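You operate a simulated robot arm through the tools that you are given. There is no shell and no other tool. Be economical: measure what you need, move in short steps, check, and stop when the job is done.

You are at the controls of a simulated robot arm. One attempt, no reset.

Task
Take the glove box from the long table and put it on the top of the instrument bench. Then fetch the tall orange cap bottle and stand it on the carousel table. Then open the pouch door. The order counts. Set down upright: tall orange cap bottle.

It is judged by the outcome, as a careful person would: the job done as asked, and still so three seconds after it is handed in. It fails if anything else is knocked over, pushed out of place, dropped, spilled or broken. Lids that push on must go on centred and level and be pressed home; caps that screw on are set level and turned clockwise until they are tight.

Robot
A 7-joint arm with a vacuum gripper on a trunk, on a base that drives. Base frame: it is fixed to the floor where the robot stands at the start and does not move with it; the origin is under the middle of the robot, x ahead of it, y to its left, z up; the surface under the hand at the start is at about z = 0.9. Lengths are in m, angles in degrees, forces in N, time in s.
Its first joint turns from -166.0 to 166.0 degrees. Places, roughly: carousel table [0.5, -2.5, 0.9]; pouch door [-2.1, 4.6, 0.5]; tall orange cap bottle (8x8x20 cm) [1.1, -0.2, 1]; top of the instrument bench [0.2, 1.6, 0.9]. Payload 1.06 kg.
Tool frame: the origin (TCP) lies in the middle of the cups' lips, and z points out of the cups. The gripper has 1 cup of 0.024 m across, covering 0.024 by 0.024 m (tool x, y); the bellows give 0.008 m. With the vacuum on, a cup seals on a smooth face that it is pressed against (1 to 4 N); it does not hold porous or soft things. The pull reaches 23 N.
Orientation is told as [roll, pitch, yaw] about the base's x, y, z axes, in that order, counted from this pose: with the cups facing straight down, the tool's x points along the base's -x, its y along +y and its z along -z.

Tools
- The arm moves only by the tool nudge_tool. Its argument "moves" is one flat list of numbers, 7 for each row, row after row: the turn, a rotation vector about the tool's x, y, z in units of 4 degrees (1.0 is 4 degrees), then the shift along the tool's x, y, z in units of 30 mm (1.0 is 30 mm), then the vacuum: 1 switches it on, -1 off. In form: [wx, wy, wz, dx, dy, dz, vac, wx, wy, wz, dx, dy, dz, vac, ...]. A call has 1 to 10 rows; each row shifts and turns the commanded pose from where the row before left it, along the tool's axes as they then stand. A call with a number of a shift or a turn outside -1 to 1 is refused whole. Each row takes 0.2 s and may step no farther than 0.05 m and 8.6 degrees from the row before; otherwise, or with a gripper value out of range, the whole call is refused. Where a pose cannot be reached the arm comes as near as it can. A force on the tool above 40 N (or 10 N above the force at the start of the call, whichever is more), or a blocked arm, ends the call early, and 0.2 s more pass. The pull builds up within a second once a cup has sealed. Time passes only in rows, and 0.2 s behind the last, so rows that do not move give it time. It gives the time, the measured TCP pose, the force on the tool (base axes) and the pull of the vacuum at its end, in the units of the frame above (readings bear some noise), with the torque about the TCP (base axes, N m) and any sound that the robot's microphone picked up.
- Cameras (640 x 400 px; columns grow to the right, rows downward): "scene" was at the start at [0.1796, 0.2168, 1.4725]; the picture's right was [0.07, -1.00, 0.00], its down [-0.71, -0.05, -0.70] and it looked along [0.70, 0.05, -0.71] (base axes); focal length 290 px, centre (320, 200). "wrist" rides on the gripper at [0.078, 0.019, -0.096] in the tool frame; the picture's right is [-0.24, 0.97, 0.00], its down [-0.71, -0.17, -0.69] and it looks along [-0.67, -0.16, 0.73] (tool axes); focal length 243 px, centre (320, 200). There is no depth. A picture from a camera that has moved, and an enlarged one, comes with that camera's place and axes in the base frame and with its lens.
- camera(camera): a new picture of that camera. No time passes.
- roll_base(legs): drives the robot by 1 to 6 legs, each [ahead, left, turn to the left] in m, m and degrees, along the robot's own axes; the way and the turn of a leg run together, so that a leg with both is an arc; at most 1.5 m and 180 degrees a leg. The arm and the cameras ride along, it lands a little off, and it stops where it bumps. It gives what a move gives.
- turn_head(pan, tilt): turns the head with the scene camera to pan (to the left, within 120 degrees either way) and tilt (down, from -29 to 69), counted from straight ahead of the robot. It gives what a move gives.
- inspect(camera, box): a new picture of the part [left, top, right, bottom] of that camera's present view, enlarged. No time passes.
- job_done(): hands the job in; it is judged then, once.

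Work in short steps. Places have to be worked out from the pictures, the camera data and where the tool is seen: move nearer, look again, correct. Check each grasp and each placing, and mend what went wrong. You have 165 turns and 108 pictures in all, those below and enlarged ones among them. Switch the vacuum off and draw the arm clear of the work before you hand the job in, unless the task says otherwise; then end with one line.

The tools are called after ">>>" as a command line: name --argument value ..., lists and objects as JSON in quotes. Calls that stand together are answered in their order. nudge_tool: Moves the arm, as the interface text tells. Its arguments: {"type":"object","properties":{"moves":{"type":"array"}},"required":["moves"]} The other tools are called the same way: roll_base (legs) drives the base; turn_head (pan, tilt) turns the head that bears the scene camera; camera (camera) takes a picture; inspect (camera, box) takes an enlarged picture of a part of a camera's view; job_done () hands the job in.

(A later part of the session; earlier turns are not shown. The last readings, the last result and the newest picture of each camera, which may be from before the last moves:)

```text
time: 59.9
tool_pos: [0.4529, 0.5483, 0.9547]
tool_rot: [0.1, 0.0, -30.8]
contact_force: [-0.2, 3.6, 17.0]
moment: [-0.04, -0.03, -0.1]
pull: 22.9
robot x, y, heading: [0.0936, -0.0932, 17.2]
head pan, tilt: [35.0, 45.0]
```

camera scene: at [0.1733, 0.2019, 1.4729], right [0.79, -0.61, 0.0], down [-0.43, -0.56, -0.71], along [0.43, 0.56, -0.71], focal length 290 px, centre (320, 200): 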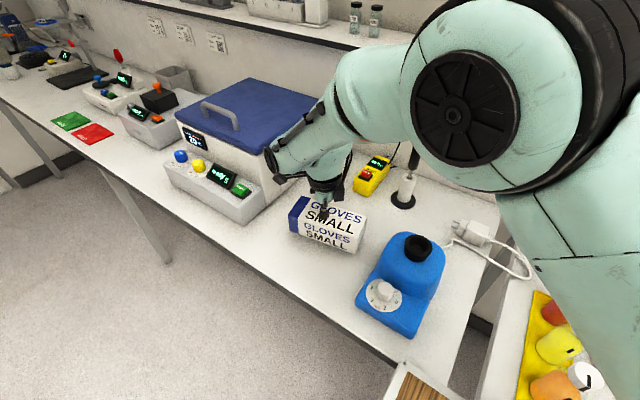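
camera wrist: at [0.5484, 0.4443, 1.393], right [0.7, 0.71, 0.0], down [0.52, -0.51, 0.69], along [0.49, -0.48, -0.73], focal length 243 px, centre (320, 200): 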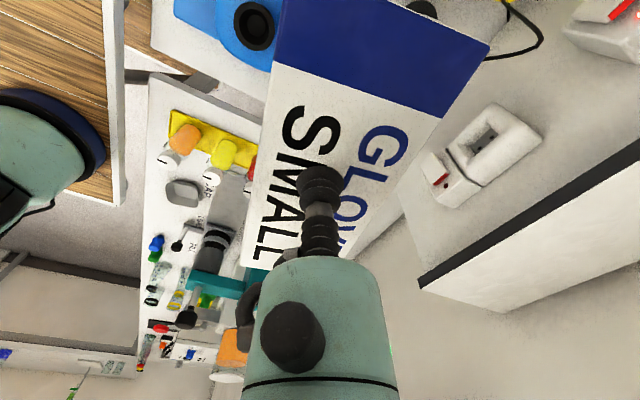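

On the bench. I release the vacuum, wait, and rise.

>>> nudge_tool --moves '[0, 0, 0, 0, 0, -0.1, -1, 0, 0, 0, 0, 0, 0, -1, 0, 0, 0, 0, 0, 0, -1, 0, 0, 0, 0, 0, 0, -1, 0, 0, 0, 0, 0, -0.2, -1, 0, 0, 0, 0, 0, -0.3, -1, 0, 0, 0, 0, 0, -0.5, -1]'

>>> camera --camera "wrist"

```text
time: 61.5
tool_pos: [0.4547, 0.548, 0.9856]
tool_rot: [-0.1, 0.0, -30.8]
contact_force: [0.9, 0.4, 0.1]
moment: [0.0, -0.01, 0.01]
pull: 0.1
robot x, y, heading: [0.0934, -0.0944, 17.1]
head pan, tilt: [35.0, 45.0]
```

```text
72 pictures are left
camera wrist: at [0.3953, 0.6044, 1.0808], right [0.7, 0.71, 0.0], down [0.52, -0.51, 0.69], along [0.49, -0.48, -0.73], focal length 243 px, centre (320, 200)
```

wrist: 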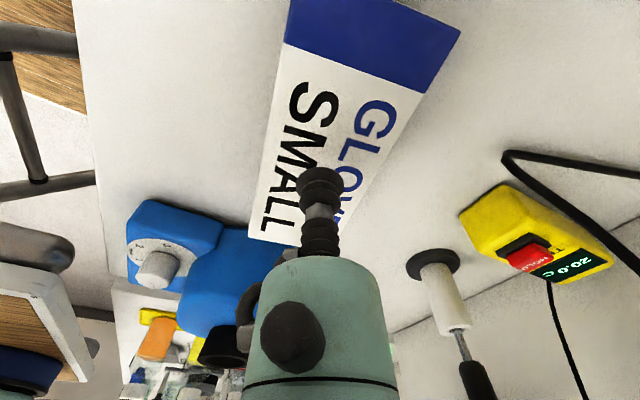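

The glove box stands on the bench, released. I raise the arm, swing back in front, and move the base right for the bottle.

>>> nudge_tool --moves '[0, 0, 0, 0, 0, -1, -1, 0, 0, 0, 0, 0, -1, -1, 0, 0, 0, 0, 0, -1, -1, 0, 0, 0, 0, 0, -1, -1, 0, 0, 0, 0, 0, -1, -1, 0, 0, 0, 0, 0, -1, -1, 0, 0, 0, 0, 0, -1, -1, 0, 0, 0, 0, 0, -1, -1, 0, 0, 0, 0, 0, -1, -1, 0, 0, 0, 0, 0, -1, -1]'

>>> camera --camera "scene"

```text
time: 63.7
tool_pos: [0.4545, 0.5479, 1.2859]
tool_rot: [0.0, 0.0, -30.8]
contact_force: [-0.6, 0.6, -1.0]
moment: [-0.03, -0.03, 0.01]
pull: 0.1
robot x, y, heading: [0.0921, -0.0958, 17.0]
head pan, tilt: [35.0, 45.0]
```

```text
71 pictures are left
camera scene: at [0.1733, 0.2021, 1.4728], right [0.79, -0.61, 0.0], down [-0.43, -0.56, -0.71], along [0.43, 0.56, -0.71], focal length 290 px, centre (320, 200)
```

scene: 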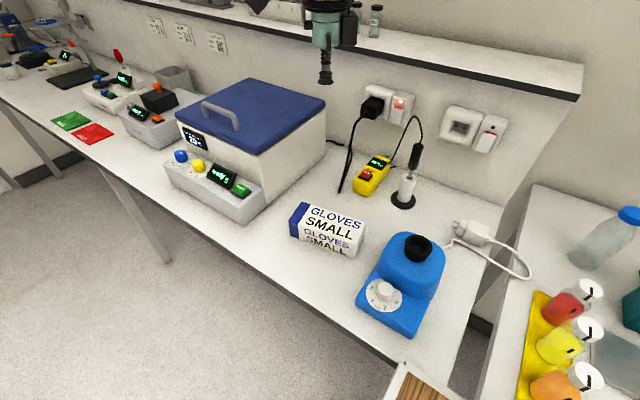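

Box stands well. I swing the empty arm back to the front in two stages.

>>> nudge_tool --moves '[0, 0, 0, -0.97, -0.435, 0, -1, 0, 0, 0, -0.97, -0.435, 0, -1, 0, 0, 0, -0.97, -0.435, 0, -1, 0, 0, 0, -0.97, -0.435, 0, -1, 0, 0, 0, -0.97, -0.435, 0, -1, 0, 0, 0, -0.97, -0.435, 0, -1, 0, 0, 0, -0.97, -0.435, 0, -1, 0, 0, 0, -0.97, -0.435, 0, -1, 0, 0, 0, -0.97, -0.435, 0, -1, 0, 0, 0, -0.97, -0.435, 0, -1]'

>>> nudge_tool --moves '[0, 0, 0, -0.97, -0.435, 0, -1, 0, 0, 0, -0.97, -0.435, 0, -1, 0, 0, 0, -0.97, -0.435, 0, -1, 0, 0, 0, -0.97, -0.435, 0, -1, 0, 0, 0, -0.97, -0.435, 0, -1, 0, 0, 0, -0.97, -0.435, 0, -1, 0, 0, 0, -0.97, -0.435, 0, -1, 0, 0, 0, -0.97, -0.435, 0, -1, 0, 0, 0, -0.97, -0.435, 0, -1, 0, 0, 0, -0.97, -0.435, 0, -1]'

>>> roll_base --legs '[[-0.02, 0, 0], [0, -0.18, 0], [0.02, 0, 0]]'

>>> turn_head --pan -10 --tilt 40

>>> camera --camera "scene"

>>> camera --camera "wrist"

```text
time: 65.9
tool_pos: [0.6361, 0.2855, 1.286]
tool_rot: [0.0, -0.1, -30.7]
contact_force: [0.6, -1.2, 0.0]
moment: [0.0, -0.02, 0.0]
pull: 0.1
robot x, y, heading: [0.0894, -0.0939, 17.1]
head pan, tilt: [35.0, 45.0]
```

```text
time: 68.1
tool_pos: [0.8217, 0.024, 1.2885]
tool_rot: [0.0, 0.1, -30.7]
contact_force: [-0.2, 0.5, 0.6]
moment: [-0.02, 0.01, -0.02]
pull: 0.1
robot x, y, heading: [0.0906, -0.0963, 17.4]
head pan, tilt: [35.0, 45.0]
```

```text
time: 70.4
tool_pos: [0.8742, -0.1476, 1.2882]
tool_rot: [0.0, 0.0, -30.9]
contact_force: [0.6, 0.2, 0.5]
moment: [-0.03, 0.0, -0.01]
pull: 0.0
robot x, y, heading: [0.1414, -0.2619, 17.1]
head pan, tilt: [35.0, 45.0]
```

```text
time: 71.5
tool_pos: [0.8747, -0.1471, 1.2882]
tool_rot: [0.1, 0.1, -31.0]
contact_force: [-0.3, 0.2, 0.0]
moment: [0.0, 0.01, 0.03]
pull: 0.0
robot x, y, heading: [0.1392, -0.264, 17.3]
head pan, tilt: [-10.0, 40.0]
```

```text
70 pictures are left
camera scene: at [0.2607, -0.0219, 1.4801], right [0.12, -0.99, 0.0], down [-0.64, -0.08, -0.77], along [0.76, 0.1, -0.64], focal length 290 px, centre (320, 200)
```

scene: 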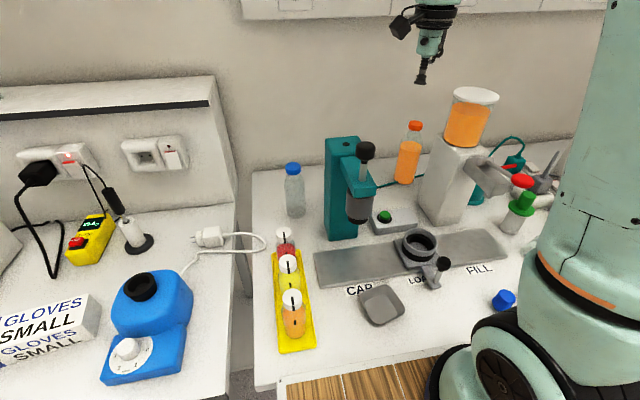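

```text
69 pictures are left
camera wrist: at [0.8154, -0.0901, 1.3841], right [0.7, 0.71, 0.0], down [0.52, -0.51, 0.68], along [0.49, -0.48, -0.73], focal length 243 px, centre (320, 200)
```

wrist: 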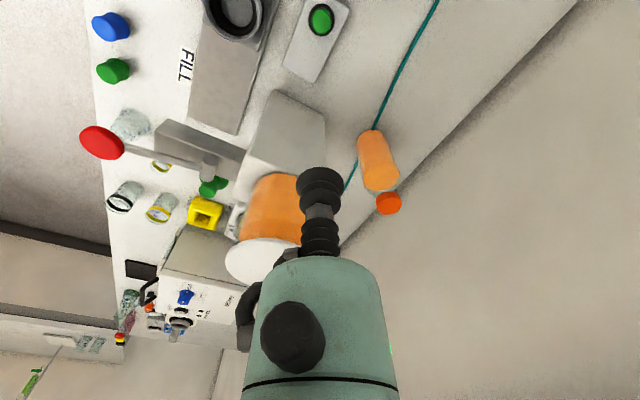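

The bottle stands clear between press and dispenser; cap top at ≈(1.085,-0.20,1.105). I move above it at the same height.

>>> nudge_tool --moves '[0, 0, 0, -0.99, 0.295, 0, -1, 0, 0, 0, -0.99, 0.295, 0, -1, 0, 0, 0, -0.99, 0.295, 0, -1, 0, 0, 0, -0.99, 0.295, 0, -1, 0, 0, 0, -0.99, 0.295, 0, -1, 0, 0, 0, -0.99, 0.295, 0, -1, 0, 0, 0, -0.99, 0.295, 0, -1]'

>>> nudge_tool --moves '[0, 0, 0, 0, 0, 1, -1, 0, 0, 0, 0, 0, 1, -1, 0, 0, 0, 0, 0, 1, -1, 0, 0, 0, 0, 0, 1, -1]'

>>> camera --camera "wrist"

>>> inspect --camera "scene" --box '[340, 0, 540, 220]'

```text
time: 73.1
tool_pos: [1.0837, -0.201, 1.2896]
tool_rot: [0.0, 0.0, -30.7]
contact_force: [-0.4, 0.3, 0.2]
moment: [-0.02, 0.0, 0.02]
pull: 0.0
robot x, y, heading: [0.146, -0.2638, 17.0]
head pan, tilt: [-10.0, 40.0]
```

```text
time: 74.1
tool_pos: [1.0845, -0.2007, 1.1656]
tool_rot: [0.1, -0.1, -30.9]
contact_force: [-0.2, 0.9, 0.2]
moment: [-0.02, -0.01, -0.01]
pull: 0.1
robot x, y, heading: [0.1421, -0.2628, 16.7]
head pan, tilt: [-10.0, 40.0]
```

```text
68 pictures are left
camera wrist: at [1.0255, -0.1437, 1.2621], right [0.7, 0.71, 0.0], down [0.52, -0.51, 0.69], along [0.49, -0.48, -0.73], focal length 243 px, centre (320, 200)
```

wrist: 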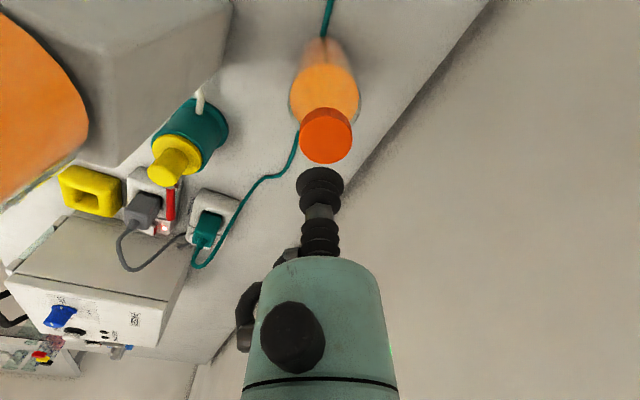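

```text
1.82 times, centred on (440, 110) of scene
camera zoom: at [0.2605, -0.0221, 1.4802], right [0.12, -0.99, 0.0], down [-0.64, -0.08, -0.77], along [0.76, 0.1, -0.64], focal length 527 px, centre (102, 364)
```

zoom: 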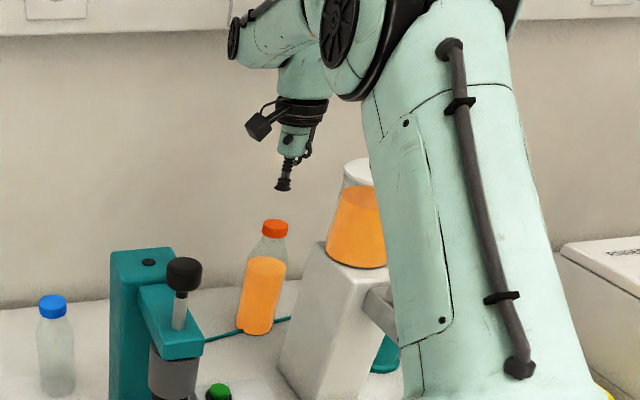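

The cap's centre is ≈(1.090,-0.200). I correct and descend to just above it, then look.

>>> nudge_tool --moves '[0, 0, 0, -0.17, 0.1, 0.5, -1, 0, 0, 0, 0, 0, 0.5, -1, 0, 0, 0, 0, 0, 0.4, -1]'

>>> inspect --camera "wrist" --box '[240, 80, 400, 260]'

>>> inspect --camera "scene" --box '[380, 60, 480, 160]'

```text
time: 74.9
tool_pos: [1.0905, -0.2018, 1.1246]
tool_rot: [0.0, 0.0, -30.9]
contact_force: [0.5, -0.4, 0.6]
moment: [-0.03, -0.05, -0.03]
pull: 0.0
robot x, y, heading: [0.146, -0.2645, 17.4]
head pan, tilt: [-10.0, 40.0]
```

```text
2.22 times, centred on (320, 170) of wrist
camera zoom: at [1.032, -0.1441, 1.2207], right [0.7, 0.71, 0.0], down [0.52, -0.51, 0.68], along [0.49, -0.48, -0.73], focal length 539 px, centre (320, 267)
```

zoom: 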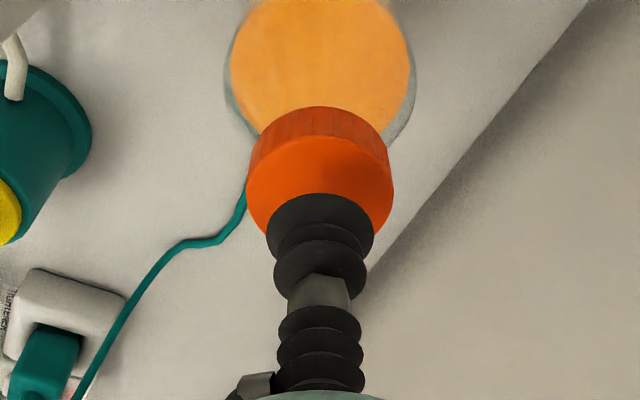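

```text
4.00 times, centred on (430, 110) of scene
camera zoom: at [0.2607, -0.022, 1.4801], right [0.12, -0.99, 0.0], down [-0.64, -0.08, -0.77], along [0.76, 0.1, -0.64], focal length 1159 px, centre (-120, 560)
```

zoom: 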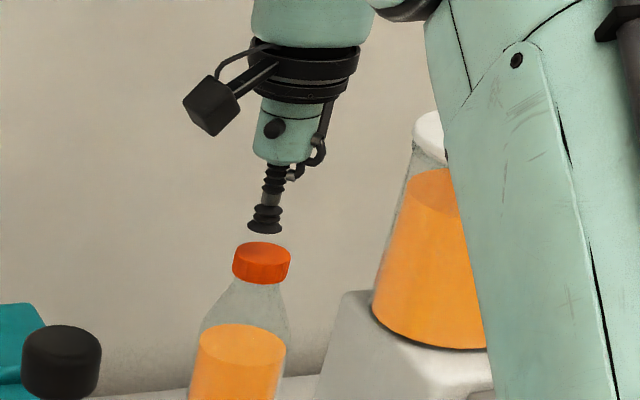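

Cap top centre ≈(1.089,-0.200), within 3 mm of the cup. Vacuum on and lower in small steps.

>>> nudge_tool --moves '[0, 0, 0, 0.08, 0.02, 0.2, 1, 0, 0, 0, 0, 0, 0.15, 1, 0, 0, 0, 0, 0, 0.1, 1]'

>>> nudge_tool --moves '[0, 0, 0, 0, 0, 0.1, 1, 0, 0, 0, 0, 0, 0, 1]'

```text
time: 75.7
tool_pos: [1.089, -0.1994, 1.1126]
tool_rot: [0.1, 0.0, -30.9]
contact_force: [-1.1, 0.0, 0.3]
moment: [-0.02, 0.04, -0.04]
pull: 0.1
robot x, y, heading: [0.1469, -0.2671, 17.5]
head pan, tilt: [-10.0, 40.0]
```

```text
time: 76.3
tool_pos: [1.0897, -0.199, 1.1088]
tool_rot: [0.1, 0.0, -30.8]
contact_force: [0.6, -0.9, -0.2]
moment: [0.01, 0.0, 0.01]
pull: 0.0
robot x, y, heading: [0.1417, -0.2656, 17.4]
head pan, tilt: [-10.0, 40.0]
```

No contact yet; continuing in 2–3 mm steps.

>>> nudge_tool --moves '[0, 0, 0, 0, 0, 0.08, 1, 0, 0, 0, 0, 0, 0, 1]'

>>> nudge_tool --moves '[0, 0, 0, 0, 0, 0.08, 1, 0, 0, 0, 0, 0, 0, 1]'

```text
time: 76.9
tool_pos: [1.0892, -0.1988, 1.107]
tool_rot: [0.0, 0.0, -30.9]
contact_force: [-0.6, -1.2, 0.8]
moment: [-0.03, 0.01, 0.0]
pull: 0.1
robot x, y, heading: [0.1481, -0.2646, 17.0]
head pan, tilt: [-10.0, 40.0]
```

```text
time: 77.5
tool_pos: [1.0891, -0.199, 1.1053]
tool_rot: [0.1, 0.1, -31.0]
contact_force: [0.3, -0.2, -4.7]
moment: [-0.03, -0.02, 0.04]
pull: 23.0
robot x, y, heading: [0.1463, -0.2622, 17.0]
head pan, tilt: [-10.0, 40.0]
```

Sealed on the cap. I lift slowly 3 cm and check.

>>> nudge_tool --moves '[0, 0, 0, 0, 0, -0.1, 1, 0, 0, 0, 0, 0, -0.2, 1, 0, 0, 0, 0, 0, -0.3, 1, 0, 0, 0, 0, 0, -0.4, 1, 0, 0, 0, 0, 0, 0, 1]'

>>> inspect --camera "scene" --box '[340, 20, 540, 220]'

```text
time: 78.7
tool_pos: [1.0884, -0.1994, 1.134]
tool_rot: [0.0, -0.1, -30.9]
contact_force: [0.7, 0.3, -4.8]
moment: [0.01, 0.05, -0.01]
pull: 23.0
robot x, y, heading: [0.143, -0.2635, 17.0]
head pan, tilt: [-10.0, 40.0]
```

```text
2.00 times, centred on (440, 120) of scene
camera zoom: at [0.261, -0.022, 1.4801], right [0.12, -0.99, 0.0], down [-0.64, -0.08, -0.77], along [0.76, 0.1, -0.64], focal length 580 px, centre (80, 360)
```

zoom: 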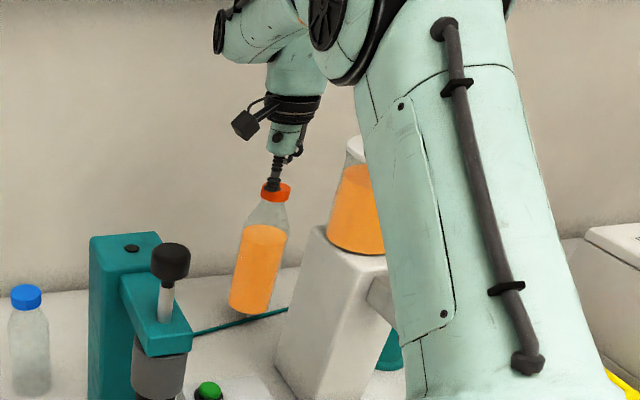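

The bottle hangs straight. I lift it on to z≈1.31 (bottom ≈1.21).

>>> nudge_tool --moves '[0, 0, 0, 0, 0, -1, 1, 0, 0, 0, 0, 0, -1, 1, 0, 0, 0, 0, 0, -1, 1, 0, 0, 0, 0, 0, -1, 1, 0, 0, 0, 0, 0, -1, 1, 0, 0, 0, 0, 0, -0.8, 1]'

>>> camera --camera "scene"

```text
time: 80.1
tool_pos: [1.0895, -0.1999, 1.3109]
tool_rot: [0.0, 0.1, -30.9]
contact_force: [0.2, -0.6, -5.4]
moment: [0.03, 0.01, 0.0]
pull: 23.5
robot x, y, heading: [0.1445, -0.2633, 17.1]
head pan, tilt: [-10.0, 40.0]
```

```text
63 pictures are left
camera scene: at [0.2611, -0.0219, 1.4801], right [0.12, -0.99, 0.0], down [-0.64, -0.08, -0.77], along [0.76, 0.1, -0.64], focal length 290 px, centre (320, 200)
```

scene: 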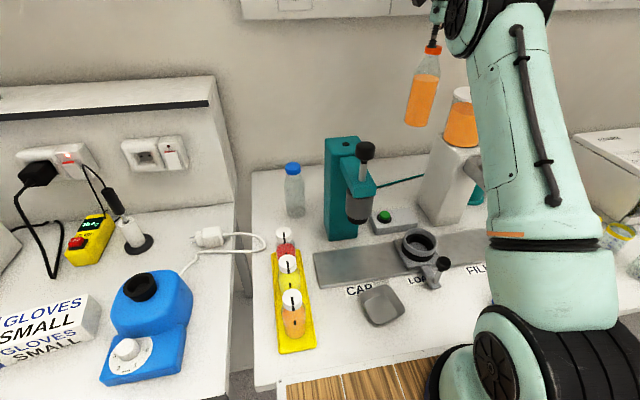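

I move the bottle left away from the vessel, then towards me while raising it further, passing over the press's base.

>>> nudge_tool --moves '[0, 0, 0, 0.83, 0.73, -0.25, 1, 0, 0, 0, 0.83, 0.73, -0.25, 1, 0, 0, 0, 0.83, 0.73, -0.25, 1, 0, 0, 0, 0.858, -0.971, -0.4, 1]'

>>> nudge_tool --moves '[0, 0, 0, 0.858, -0.971, -0.4, 1, 0, 0, 0, 0.858, -0.971, -0.4, 1, 0, 0, 0, 0.858, -0.971, -0.4, 1, 0, 0, 0, 0.858, -0.971, -0.4, 1, 0, 0, 0, 0.858, -0.971, -0.4, 1, 0, 0, 0, 0.858, -0.971, -0.3, 1, 0, 0, 0, 0.858, -0.971, 0, 1, 0, 0, 0, 0.858, -0.971, 0, 1]'

>>> camera --camera "scene"

```text
time: 81.1
tool_pos: [1.0224, -0.1168, 1.338]
tool_rot: [-0.1, 0.1, -30.9]
contact_force: [0.1, 0.4, -6.9]
moment: [0.08, 0.03, 0.0]
pull: 23.4
robot x, y, heading: [0.1453, -0.2654, 17.1]
head pan, tilt: [-10.0, 40.0]
```

```text
time: 82.9
tool_pos: [0.7243, -0.2105, 1.4124]
tool_rot: [-0.1, -0.1, -30.8]
contact_force: [0.4, -0.2, -5.7]
moment: [0.03, 0.05, 0.02]
pull: 22.6
robot x, y, heading: [0.1429, -0.2663, 17.3]
head pan, tilt: [-10.0, 40.0]
```

```text
62 pictures are left
camera scene: at [0.2614, -0.0218, 1.48], right [0.12, -0.99, 0.0], down [-0.64, -0.08, -0.77], along [0.76, 0.1, -0.64], focal length 290 px, centre (320, 200)
```

scene: 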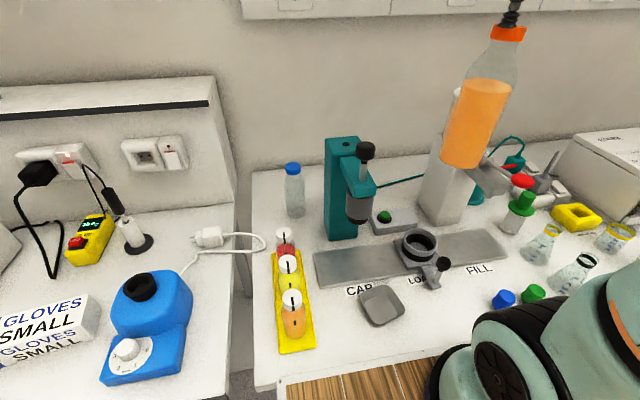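

The bottle is clear of everything. I back away from the table, turn right 90°, and drive 1.1 m towards the carousel table, then look.

>>> roll_base --legs '[[-0.25, 0, 0], [0, 0, -45], [0, 0, -45]]'

>>> turn_head --pan 0 --tilt 25

>>> camera --camera "scene"

```text
time: 88.8
tool_pos: [-0.0315, -0.9159, 1.4125]
tool_rot: [0.0, 0.0, -120.0]
contact_force: [-0.2, 0.5, -5.5]
moment: [0.06, 0.01, 0.02]
pull: 22.7
robot x, y, heading: [-0.0931, -0.3419, -72.0]
head pan, tilt: [-10.0, 40.0]
```

```text
time: 89.6
tool_pos: [-0.0311, -0.9166, 1.4129]
tool_rot: [0.0, 0.0, -120.0]
contact_force: [-0.4, -1.2, -5.0]
moment: [0.03, -0.02, -0.01]
pull: 22.7
robot x, y, heading: [-0.0933, -0.3374, -72.1]
head pan, tilt: [0.0, 25.0]
```

```text
61 pictures are left
camera scene: at [0.1647, -0.4537, 1.5034], right [-0.95, -0.31, 0.0], down [-0.13, 0.4, -0.91], along [0.28, -0.86, -0.42], focal length 290 px, centre (320, 200)
```

scene: 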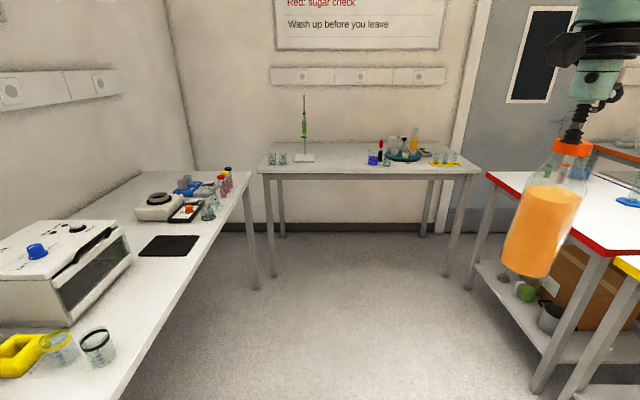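

The carousel table lies ahead, free in the middle between the syringe stand and the blue cup (target about (0.64,-2.34)). I drive ahead 1.3 m with a slight left shift.

>>> roll_base --legs '[[0.65, 0.15, 0], [0.6, 0, 0]]'

>>> turn_head --pan 0 --tilt 45

>>> camera --camera "scene"

```text
time: 96.3
tool_pos: [0.4762, -2.062, 1.4122]
tool_rot: [0.0, 0.0, -120.8]
contact_force: [-0.1, 1.1, -5.5]
moment: [0.04, -0.04, 0.0]
pull: 23.6
robot x, y, heading: [0.4232, -1.4793, -73.1]
head pan, tilt: [0.0, 25.0]
```

```text
time: 97.1
tool_pos: [0.4759, -2.0605, 1.4136]
tool_rot: [0.0, 0.0, -120.9]
contact_force: [0.1, 0.3, -5.0]
moment: [0.03, -0.03, 0.02]
pull: 23.1
robot x, y, heading: [0.4245, -1.4787, -72.8]
head pan, tilt: [0.0, 45.0]
```

```text
60 pictures are left
camera scene: at [0.6768, -1.5909, 1.4729], right [-0.96, -0.29, 0.0], down [-0.21, 0.68, -0.71], along [0.21, -0.68, -0.71], focal length 290 px, centre (320, 200)
```

scene: 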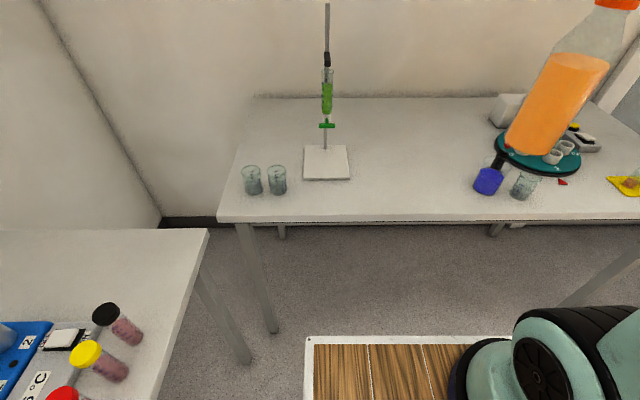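

Free spot at ≈(0.61,-2.33). I bring the bottle over it while lowering to z≈1.28.

>>> nudge_tool --moves '[0, 0, 0, -0.603, 0.939, 0.5, 1, 0, 0, 0, -0.603, 0.939, 0.5, 1, 0, 0, 0, -0.603, 0.939, 0.5, 1, 0, 0, 0, -0.603, 0.939, 0.5, 1, 0, 0, 0, -0.603, 0.939, 0.5, 1, 0, 0, 0, -0.603, 0.939, 0.5, 1, 0, 0, 0, -0.603, 0.939, 0.5, 1, 0, 0, 0, -0.603, 0.939, 0.5, 1, 0, 0, 0, -0.603, 0.939, 0.5, 1, 0, 0, 0, 0, 0, 0, 1]'

>>> camera --camera "scene"

>>> camera --camera "wrist"

```text
time: 99.3
tool_pos: [0.6122, -2.3334, 1.2773]
tool_rot: [0.0, 0.0, -120.9]
contact_force: [-0.2, -0.1, -5.1]
moment: [-0.01, 0.02, 0.01]
pull: 23.0
robot x, y, heading: [0.4222, -1.4795, -73.1]
head pan, tilt: [0.0, 45.0]
```

```text
59 pictures are left
camera scene: at [0.6768, -1.5908, 1.4729], right [-0.96, -0.29, 0.0], down [-0.21, 0.68, -0.71], along [0.21, -0.68, -0.71], focal length 290 px, centre (320, 200)
```

scene: 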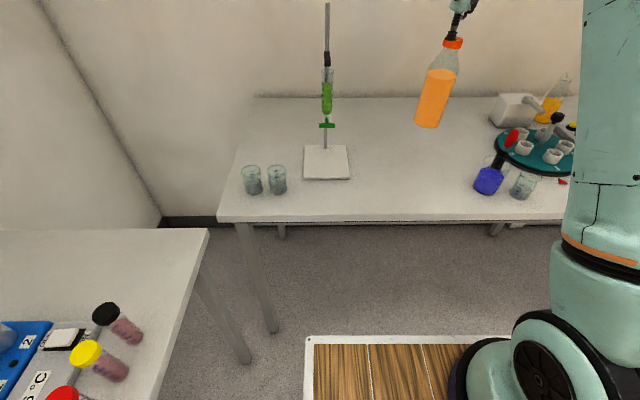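

```text
58 pictures are left
camera wrist: at [0.6659, -2.2755, 1.3732], right [0.71, -0.7, 0.0], down [-0.51, -0.52, 0.69], along [-0.48, -0.49, -0.73], focal length 243 px, centre (320, 200)
```

wrist: 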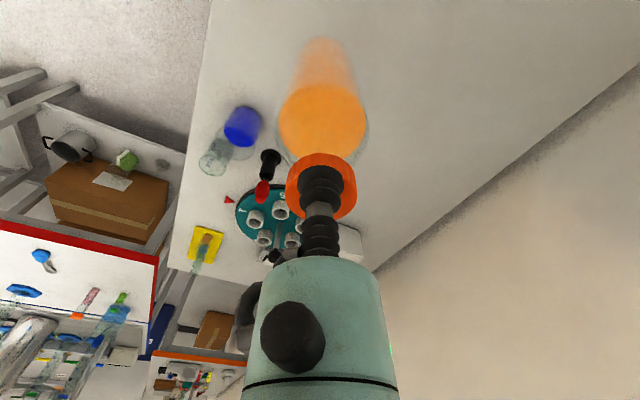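

Clear below. I descend to about z 1.12.

>>> nudge_tool --moves '[0, 0, 0, 0, 0, 1, 1, 0, 0, 0, 0, 0, 1, 1, 0, 0, 0, 0, 0, 1, 1, 0, 0, 0, 0, 0, 1, 1, 0, 0, 0, 0, 0, 0.7, 1, 0, 0, 0, 0, 0, 0.4, 1, 0, 0, 0, 0, 0, 0, 1]'

>>> inspect --camera "scene" --box '[300, 80, 540, 240]'

```text
time: 100.9
tool_pos: [0.6097, -2.3314, 1.1245]
tool_rot: [0.0, -0.1, -120.9]
contact_force: [-0.3, -0.4, -4.8]
moment: [0.04, -0.01, 0.01]
pull: 22.8
robot x, y, heading: [0.4217, -1.4815, -72.9]
head pan, tilt: [0.0, 45.0]
```

```text
2.50 times, centred on (420, 160) of scene
camera zoom: at [0.6769, -1.5909, 1.4728], right [-0.96, -0.29, 0.0], down [-0.21, 0.68, -0.71], along [0.21, -0.68, -0.71], focal length 725 px, centre (70, 300)
```

zoom: 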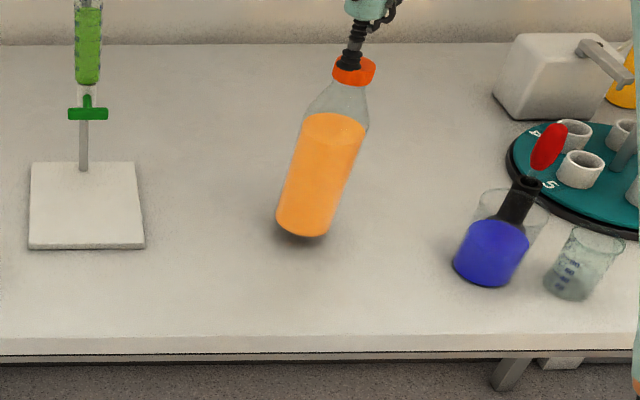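

Just above the table. Small steps down, watching the force.

>>> nudge_tool --moves '[0, 0, 0, 0, 0, 0.2, 1, 0, 0, 0, 0, 0, 0.2, 1, 0, 0, 0, 0, 0, 0.1, 1]'

>>> nudge_tool --moves '[0, 0, 0, 0, 0, 0.1, 1]'

>>> nudge_tool --moves '[0, 0, 0, 0, 0, 0.07, 1]'

```text
time: 101.7
tool_pos: [0.6118, -2.3312, 1.109]
tool_rot: [0.0, 0.0, -120.9]
contact_force: [0.4, -0.4, -4.4]
moment: [0.05, -0.04, 0.0]
pull: 22.8
robot x, y, heading: [0.4256, -1.4777, -72.9]
head pan, tilt: [0.0, 45.0]
```

```text
time: 102.1
tool_pos: [0.611, -2.3318, 1.1051]
tool_rot: [0.0, 0.0, -120.8]
contact_force: [0.5, 0.0, -5.9]
moment: [0.09, -0.03, -0.05]
pull: 22.6
robot x, y, heading: [0.4199, -1.482, -72.8]
head pan, tilt: [0.0, 45.0]
```

```text
time: 102.5
tool_pos: [0.6118, -2.3309, 1.104]
tool_rot: [0.1, 0.0, -120.8]
contact_force: [0.4, 0.5, -0.5]
moment: [0.08, -0.07, 0.01]
pull: 23.4
robot x, y, heading: [0.4244, -1.4791, -72.9]
head pan, tilt: [0.0, 45.0]
```

Load is going off; one more fine step, then release.

>>> nudge_tool --moves '[0, 0, 0, 0, 0, 0.05, 1, 0, 0, 0, 0, 0, 0, 1]'

>>> nudge_tool --moves '[0, 0, 0, 0, 0, 0, -1, 0, 0, 0, 0, 0, 0, -1, 0, 0, 0, 0, 0, 0, -1, 0, 0, 0, 0, 0, 0, -1, 0, 0, 0, 0, 0, -0.1, -1, 0, 0, 0, 0, 0, -0.2, -1, 0, 0, 0, 0, 0, -0.4, -1, 0, 0, 0, 0, 0, -0.6, -1]'

>>> inspect --camera "scene" --box '[300, 60, 540, 240]'

```text
time: 103.1
tool_pos: [0.6108, -2.33, 1.1024]
tool_rot: [0.1, -0.1, -120.8]
contact_force: [2.0, 1.3, 11.3]
moment: [-0.04, -0.03, 0.01]
pull: 23.1
robot x, y, heading: [0.4242, -1.4779, -72.8]
head pan, tilt: [0.0, 45.0]
```

```text
time: 104.9
tool_pos: [0.611, -2.3315, 1.1427]
tool_rot: [0.1, -0.2, -120.8]
contact_force: [0.4, 0.2, 0.4]
moment: [0.0, 0.01, 0.02]
pull: 0.1
robot x, y, heading: [0.4234, -1.4789, -73.4]
head pan, tilt: [0.0, 45.0]
```

```text
2.22 times, centred on (420, 150) of scene
camera zoom: at [0.6769, -1.5909, 1.4728], right [-0.96, -0.29, 0.0], down [-0.21, 0.68, -0.71], along [0.21, -0.68, -0.71], focal length 644 px, centre (98, 311)
```

zoom: 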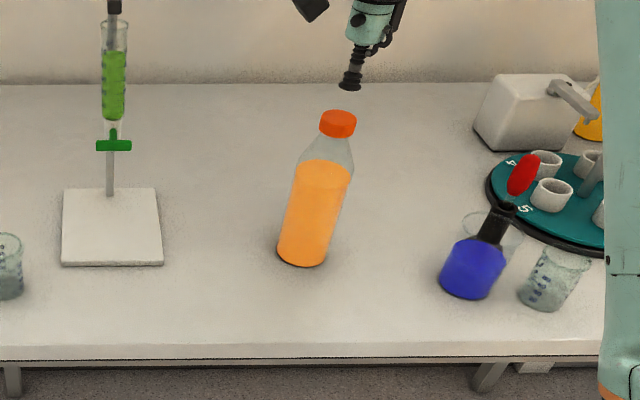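

The bottle stands upright, released. I raise the arm straight up and tuck it in.

>>> nudge_tool --moves '[0, 0, 0, 0, 0, -1, -1, 0, 0, 0, 0, 0, -1, -1, 0, 0, 0, 0, 0, -1, -1, 0, 0, 0, 0, 0, -1, -1, 0, 0, 0, 0, 0, -1, -1, 0, 0, 0, 0.91, -0.97, 0, -1, 0, 0, 0, 0.91, -0.97, 0, -1, 0, 0, 0, 0.91, -0.97, 0, -1, 0, 0, 0, 0.91, -0.97, 0, -1, 0, 0, 0, 0.91, -0.97, 0, -1]'

>>> roll_base --legs '[[-0.6, -0.2, 0], [0, 0, 90], [0, 0, 90]]'

>>> turn_head --pan 0 --tilt 15

>>> camera --camera "scene"

```text
time: 107.1
tool_pos: [0.5561, -2.1374, 1.2902]
tool_rot: [0.0, 0.0, -120.8]
contact_force: [0.3, 0.3, -1.2]
moment: [0.04, 0.0, -0.04]
pull: 0.1
robot x, y, heading: [0.4252, -1.4815, -72.8]
head pan, tilt: [0.0, 45.0]
```

```text
time: 118.4
tool_pos: [-0.1086, -0.3243, 1.2912]
tool_rot: [-0.1, -0.1, 62.3]
contact_force: [0.6, -0.2, -0.5]
moment: [0.01, 0.01, 0.04]
pull: 0.0
robot x, y, heading: [0.0569, -0.9753, 110.2]
head pan, tilt: [0.0, 45.0]
```

```text
time: 119.3
tool_pos: [-0.1094, -0.3237, 1.2903]
tool_rot: [-0.1, 0.0, 62.4]
contact_force: [0.2, 0.2, 0.3]
moment: [0.02, 0.02, 0.0]
pull: 0.1
robot x, y, heading: [0.0611, -0.9755, 110.2]
head pan, tilt: [0.0, 15.0]
```

```text
55 pictures are left
camera scene: at [-0.2062, -0.8636, 1.5196], right [0.94, 0.35, 0.0], down [0.09, -0.24, -0.97], along [-0.34, 0.91, -0.26], focal length 290 px, centre (320, 200)
```

scene: 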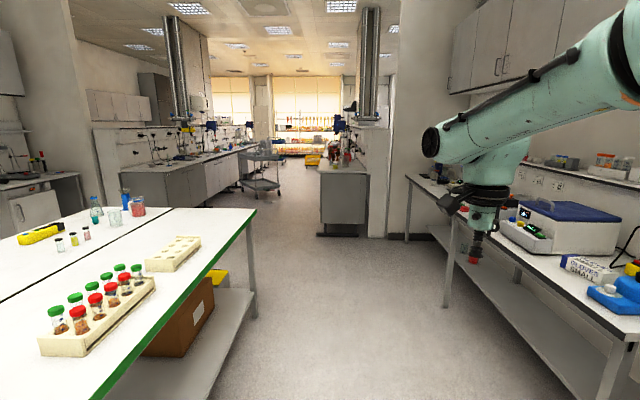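

The pouch door must be on the island's far left side (facing the aisle). I straighten heading and drive 3 m down the aisle, then look.

>>> roll_base --legs '[[0, 0, -2.5], [1.5, 0, 0], [1.5, 0, 0]]'

>>> turn_head --pan 20 --tilt 25

>>> camera --camera "scene"

```text
time: 134.1
tool_pos: [-1.0537, 2.5134, 1.2909]
tool_rot: [0.0, 0.0, 61.3]
contact_force: [0.3, -0.4, 0.0]
moment: [0.0, 0.0, -0.01]
pull: 0.0
robot x, y, heading: [-0.8971, 1.8587, 109.6]
head pan, tilt: [0.0, 15.0]
```

```text
time: 135.0
tool_pos: [-1.0534, 2.5137, 1.2915]
tool_rot: [0.1, -0.1, 61.4]
contact_force: [-0.6, -0.1, 0.2]
moment: [-0.01, 0.02, 0.02]
pull: 0.1
robot x, y, heading: [-0.894, 1.8621, 109.4]
head pan, tilt: [20.0, 25.0]
```

```text
54 pictures are left
camera scene: at [-1.1869, 1.9585, 1.5035], right [0.77, 0.63, 0.0], down [0.27, -0.33, -0.91], along [-0.57, 0.7, -0.42], focal length 290 px, centre (320, 200)
```

scene: 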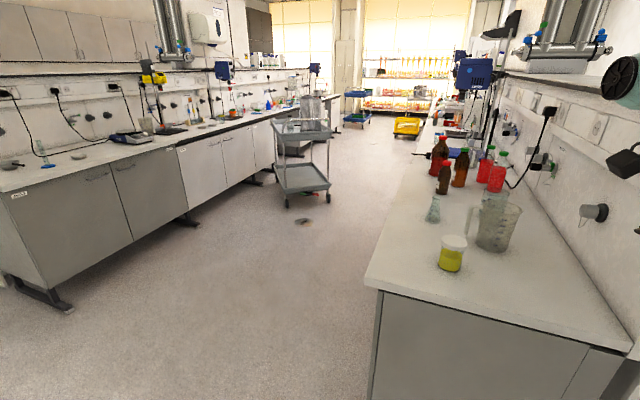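

The island's left face is at room u≈-0.64. I shift left into the aisle, then go ahead 1.1 m and look right at the island's side.

>>> roll_base --legs '[[0, 0, -1.7], [0.05, 0.98, 0], [1.1, 0, 0]]'

>>> turn_head --pan -35 --tilt 35

>>> camera --camera "scene"

```text
time: 145.7
tool_pos: [-2.2705, 3.3491, 1.291]
tool_rot: [-0.1, 0.0, 58.3]
contact_force: [-0.3, -0.3, 0.2]
moment: [-0.01, -0.02, -0.01]
pull: 0.0
robot x, y, heading: [-2.1478, 2.6904, 106.4]
head pan, tilt: [20.0, 25.0]
```

```text
time: 146.9
tool_pos: [-2.2706, 3.3482, 1.2917]
tool_rot: [-0.1, 0.0, 58.4]
contact_force: [-1.2, 0.0, 0.0]
moment: [0.0, 0.01, 0.03]
pull: 0.1
robot x, y, heading: [-2.1468, 2.6898, 106.2]
head pan, tilt: [-35.0, 35.0]
```

```text
53 pictures are left
camera scene: at [-2.3515, 2.8113, 1.4877], right [0.95, -0.32, 0.0], down [-0.18, -0.54, -0.82], along [0.26, 0.78, -0.57], focal length 290 px, centre (320, 200)
```

scene: 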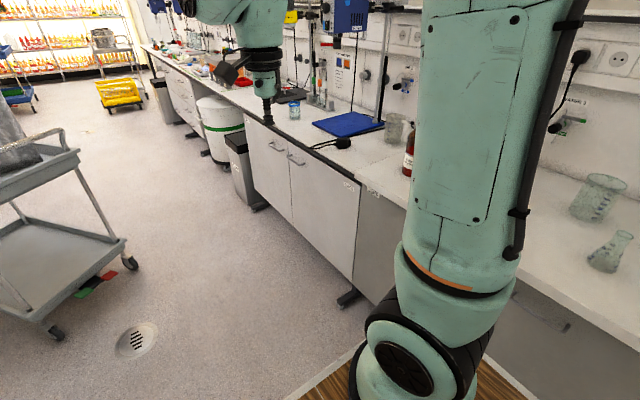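

The given place falls on the island's cabinet doors around (272,171). I enlarge that.

>>> inspect --camera "scene" --box '[190, 90, 410, 290]'

```text
2.00 times, centred on (300, 190) of scene
camera zoom: at [-2.3515, 2.8113, 1.4877], right [0.95, -0.32, 0.0], down [-0.18, -0.54, -0.82], along [0.26, 0.78, -0.57], focal length 580 px, centre (360, 220)
```

zoom: 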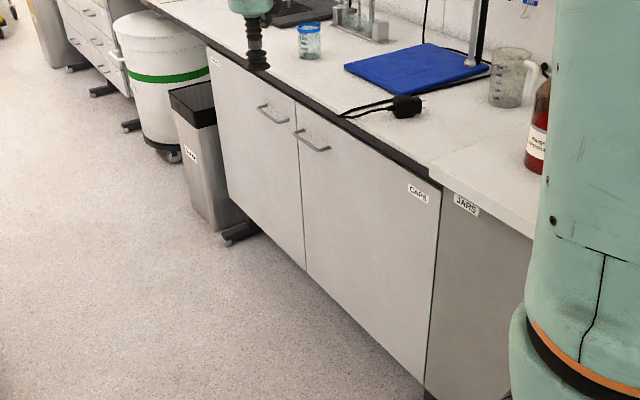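

The left door's centre matches the pouch door (v≈4.94; free edge at v≈4.69 by its handle, hinge at v≈5.19). I drive on and turn to face it.

>>> roll_base --legs '[[1.0, 0.37, 0], [0, 0, -88.5]]'

>>> turn_head --pan 25 --tilt 35

>>> camera --camera "scene"

```text
time: 156.2
tool_pos: [-2.1394, 3.7132, 1.2925]
tool_rot: [0.0, -0.1, -29.2]
contact_force: [0.5, -0.9, -0.1]
moment: [-0.01, 0.02, -0.03]
pull: 0.0
robot x, y, heading: [-2.7936, 3.5595, 18.9]
head pan, tilt: [-35.0, 35.0]
```

```text
time: 157.5
tool_pos: [-2.1405, 3.7132, 1.2921]
tool_rot: [0.0, 0.1, -29.2]
contact_force: [0.2, 0.7, 0.5]
moment: [0.04, 0.0, 0.01]
pull: 0.1
robot x, y, heading: [-2.7932, 3.5642, 18.5]
head pan, tilt: [25.0, 35.0]
```

```text
51 pictures are left
camera scene: at [-2.704, 3.855, 1.4877], right [0.69, -0.72, 0.0], down [-0.41, -0.4, -0.82], along [0.59, 0.57, -0.57], focal length 290 px, centre (320, 200)
```

scene: 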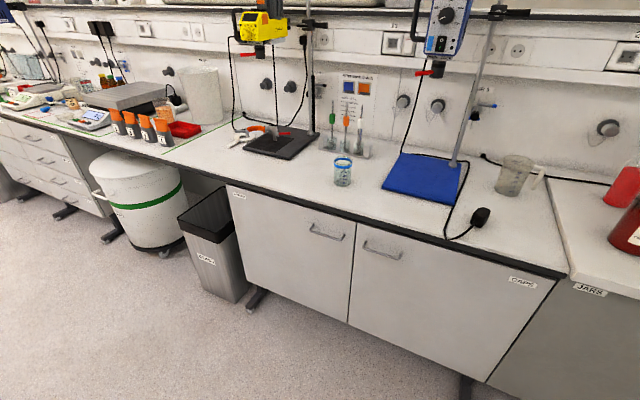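

>>> inspect --camera "scene" --box '[170, 170, 390, 320]'

```text
2.67 times, centred on (280, 245) of scene
camera zoom: at [-2.704, 3.855, 1.4877], right [0.69, -0.72, 0.0], down [-0.41, -0.4, -0.82], along [0.59, 0.57, -0.57], focal length 773 px, centre (427, 80)
```

zoom: 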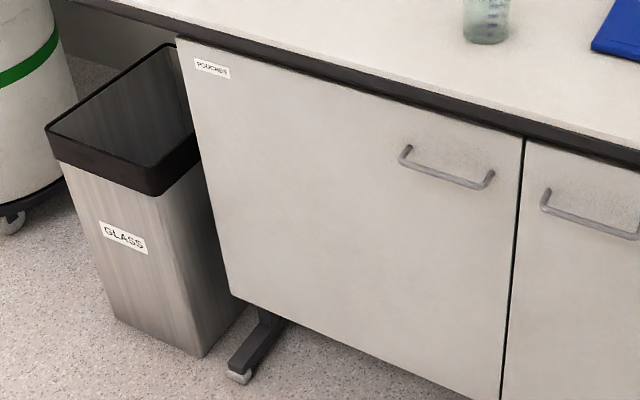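

The label reads "POUCHES"; the door spans v 4.73–5.30, handle at z≈0.78 near its right edge, so hinges are on the left. I shift the base left 0.2 m and get the arm ready.

>>> roll_base --legs '[[0, 0.2, 0]]'

>>> nudge_tool --moves '[0, 0, -1, 0, 0, 0, -1, 0, 0, -1, 0, 0, 0, -1, 0, 0, -1, 0, 0, 0, -1, 0, 0, -1, 0, 0, 0, -1, 0, 0, -1, 0, 0, 0, -1, 0, 0, -1, 0, 0, 0, -1, 0, 0, -1, 0, 0, 0, -1, 0, 0, -1, 0, 0, 0, -1, 0, 0, -1, 0, 0, 0, -1, 0, 0, -1, 0, 0, 0, -1]'

```text
time: 159.1
tool_pos: [-2.2028, 3.8999, 1.2919]
tool_rot: [0.0, 0.0, -29.2]
contact_force: [-1.6, 0.3, 0.2]
moment: [-0.03, -0.01, 0.01]
pull: 0.1
robot x, y, heading: [-2.8587, 3.7473, 18.7]
head pan, tilt: [25.0, 35.0]
```

```text
time: 161.3
tool_pos: [-2.203, 3.8998, 1.291]
tool_rot: [0.0, 0.0, 10.7]
contact_force: [-0.4, -0.7, -0.6]
moment: [0.01, 0.0, 0.03]
pull: 0.1
robot x, y, heading: [-2.8576, 3.7518, 18.7]
head pan, tilt: [25.0, 35.0]
```

Arm axis is now at (u -1.32, v 4.39). I finish the yaw so the tool's axes match the room and move the tool to in front of the door, still high.

>>> nudge_tool --moves '[0, 0, -0.9, 0, 0, 0, -1, 0, 0, -0.85, 0, 0, 0, -1, 0, 0, 0, -0.7, 1, 0, -1, 0, 0, 0, -0.7, 1, 0, -1, 0, 0, 0, -0.7, 1, 0, -1, 0, 0, 0, -0.7, 1, 0, -1, 0, 0, 0, -0.7, 1, 0, -1, 0, 0, 0, -0.7, 1, 0, -1, 0, 0, 0, -0.7, 1, 0, -1, 0, 0, 0, -0.7, 1, 0, -1]'

>>> nudge_tool --moves '[0, -1, 0, 0, 0, 0.3, -1, 0, -1, 0, 0, 0, 0.3, -1, 0, -1, 0, 0, 0, 0.3, -1, 0, -1, 0, 0, 0, 0.3, -1, 0, -1, 0, 0, 0, 0, -1, 0, -1, 0, 0, 0, 0, -1, 0, -1, 0, 0, 0, 0, -1, 0, -1, 0, 0, 0, 0, -1, 0, -1, 0, 0, 0, 0, -1, 0, -1, 0, 0, 0, 0, -1]'

```text
time: 163.5
tool_pos: [-2.1149, 4.1797, 1.2925]
tool_rot: [0.0, 0.0, 17.8]
contact_force: [0.0, 0.1, 0.1]
moment: [0.0, 0.02, -0.05]
pull: 0.0
robot x, y, heading: [-2.8585, 3.7495, 18.8]
head pan, tilt: [25.0, 35.0]
```

```text
time: 165.7
tool_pos: [-2.1138, 4.18, 1.2557]
tool_rot: [0.0, -40.0, 17.7]
contact_force: [-0.1, -0.4, 0.8]
moment: [0.0, 0.03, -0.05]
pull: 0.1
robot x, y, heading: [-2.8546, 3.7488, 18.8]
head pan, tilt: [25.0, 35.0]
```

Tilt works. I continue tilting towards horizontal in place.

>>> nudge_tool --moves '[0, -1, 0, 0, 0, 0, -1, 0, -1, 0, 0, 0, 0, -1, 0, -1, 0, 0, 0, 0, -1, 0, -1, 0, 0, 0, 0, -1, 0, -1, 0, 0, 0, 0, -1, 0, -1, 0, 0, 0, 0, -1, 0, -1, 0, 0, 0, 0, -1, 0, -1, 0, 0, 0, 0, -1, 0, -1, 0, 0, 0, 0, -1, 0, -1, 0, 0, 0, 0, -1]'

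>>> nudge_tool --moves '[0, -1, 0, 0, 0, 0, -1, 0, -1, 0, 0, 0, 0, -1, 0, -0.5, 0, 0, 0, 0, -1, 0, 0, 0, 1, 0, 0, -1, 0, 0, 0, 1, 0, 0, -1, 0, 0, 0, 1, 0, 0, -1, 0, 0, 0, 1, 0, 0, -1, 0, 0, 0, 1, 0, 0, -1]'

>>> camera --camera "scene"

>>> camera --camera "wrist"

```text
time: 167.9
tool_pos: [-2.1123, 4.1807, 1.2568]
tool_rot: [0.3, -80.1, 17.4]
contact_force: [0.2, 0.2, 0.1]
moment: [-0.04, -0.03, -0.01]
pull: 0.0
robot x, y, heading: [-2.8583, 3.7484, 18.8]
head pan, tilt: [25.0, 35.0]
```

```text
time: 169.7
tool_pos: [-2.1147, 4.181, 1.1054]
tool_rot: [92.5, -90.0, -74.9]
contact_force: [0.4, 0.2, 0.2]
moment: [0.02, 0.04, 0.03]
pull: 0.0
robot x, y, heading: [-2.8603, 3.7492, 18.6]
head pan, tilt: [25.0, 35.0]
```

```text
49 pictures are left
camera scene: at [-2.7674, 4.0429, 1.4877], right [0.69, -0.72, 0.0], down [-0.41, -0.4, -0.82], along [0.59, 0.57, -0.57], focal length 290 px, centre (320, 200)
```

scene: 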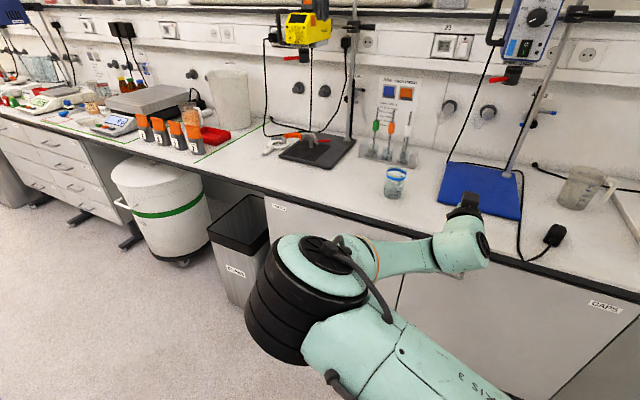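

```text
48 pictures are left
camera wrist: at [-2.2126, 4.1702, 1.027], right [-0.29, 0.93, 0.24], down [-0.6, -0.37, 0.71], along [0.74, 0.07, 0.67], focal length 243 px, centre (320, 200)
```

wrist: 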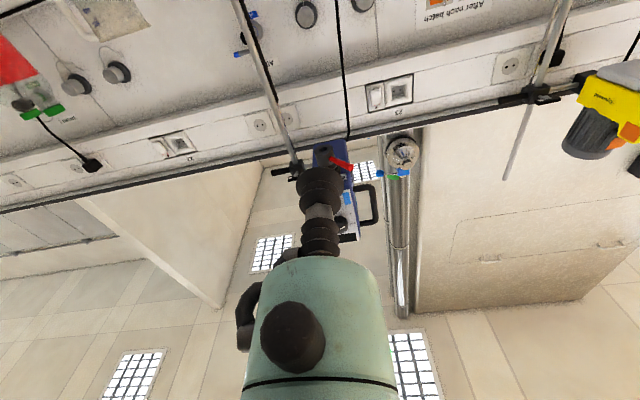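

The tool now points at the island. The elbow swung out to the left, so I lower in stages and watch it.

>>> nudge_tool --moves '[0, 0, 0, 1, 0.38, 0, -1, 0, 0, 0, 1, 0.38, 0, -1, 0, 0, 0, 1, 0.38, 0, -1, 0, 0, 0, 1, 0.38, 0, -1, 0, 0, 0, 1, 0.38, 0, -1, 0, 0, 0, 1, 0.38, 0, -1, 0, 0, 0, 1, 0.38, 0, -1]'

>>> camera --camera "scene"

>>> camera --camera "wrist"

```text
time: 171.3
tool_pos: [-2.1369, 4.258, 0.8931]
tool_rot: [134.8, -90.0, -117.0]
contact_force: [-0.3, -0.1, -1.1]
moment: [0.0, 0.0, 0.01]
pull: 0.1
robot x, y, heading: [-2.8576, 3.7481, 18.9]
head pan, tilt: [25.0, 35.0]
```

```text
47 pictures are left
camera scene: at [-2.7674, 4.0429, 1.4877], right [0.69, -0.72, 0.0], down [-0.41, -0.4, -0.82], along [0.59, 0.57, -0.57], focal length 290 px, centre (320, 200)
```

scene: 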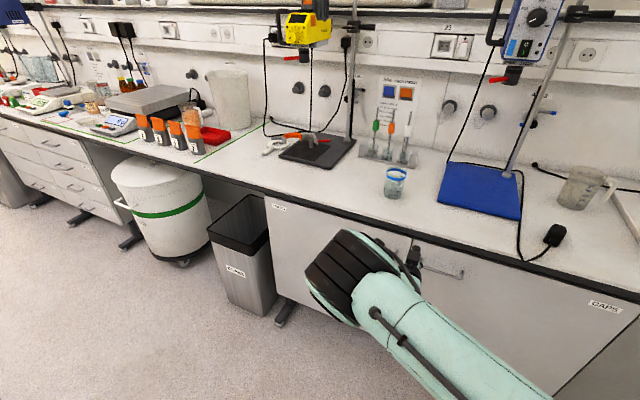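

```text
46 pictures are left
camera wrist: at [-2.2355, 4.2481, 0.8161], right [-0.3, 0.93, 0.24], down [-0.6, -0.37, 0.71], along [0.74, 0.07, 0.67], focal length 243 px, centre (320, 200)
```

wrist: 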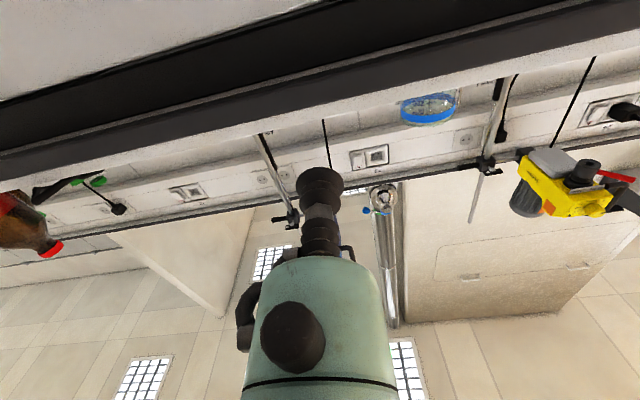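

Elbow stays to the left at about z 1.05; no contact. I continue down to z≈0.66.

>>> nudge_tool --moves '[0, 0, 0, 0.97, 0.38, 0, -1, 0, 0, 0, 0.97, 0.38, 0, -1, 0, 0, 0, 0.97, 0.38, 0, -1, 0, 0, 0, 0.97, 0.38, 0, -1]'

>>> nudge_tool --moves '[0, 0, 0, 0.97, 0.38, 0, -1, 0, 0, 0, 0.97, 0.38, 0, -1, 0, 0, 0, 0.97, 0.38, 0, -1, 0, 0, 0, 0.97, 0.38, 0, -1]'

>>> camera --camera "scene"

>>> camera --camera "wrist"

```text
time: 172.3
tool_pos: [-2.1507, 4.3012, 0.7788]
tool_rot: [-98.1, -89.9, 115.7]
contact_force: [-0.3, 0.6, 0.2]
moment: [-0.04, -0.01, 0.0]
pull: 0.0
robot x, y, heading: [-2.8559, 3.7518, 18.7]
head pan, tilt: [25.0, 35.0]
```

```text
time: 173.3
tool_pos: [-2.1655, 4.3442, 0.6623]
tool_rot: [130.7, -90.0, -113.0]
contact_force: [-0.3, 0.2, 0.5]
moment: [0.0, 0.0, -0.03]
pull: 0.0
robot x, y, heading: [-2.8533, 3.7523, 18.8]
head pan, tilt: [25.0, 35.0]
```

```text
45 pictures are left
camera scene: at [-2.7674, 4.043, 1.4877], right [0.69, -0.72, 0.0], down [-0.41, -0.4, -0.82], along [0.59, 0.57, -0.57], focal length 290 px, centre (320, 200)
```

scene: 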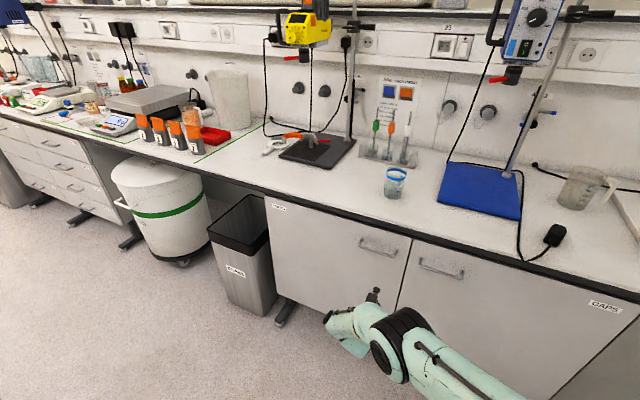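

```text
44 pictures are left
camera wrist: at [-2.2644, 4.3333, 0.5838], right [-0.3, 0.93, 0.24], down [-0.6, -0.37, 0.71], along [0.74, 0.07, 0.67], focal length 243 px, centre (320, 200)
```

wrist: 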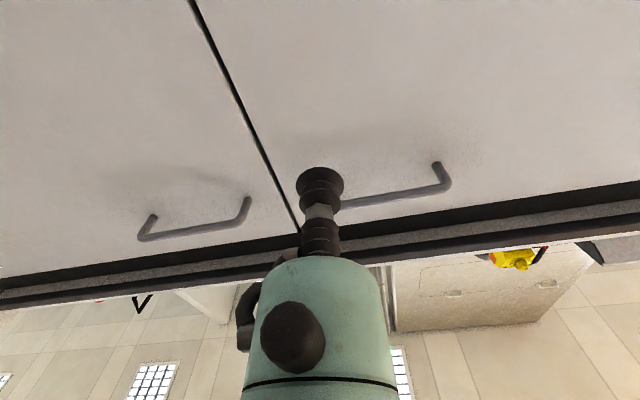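

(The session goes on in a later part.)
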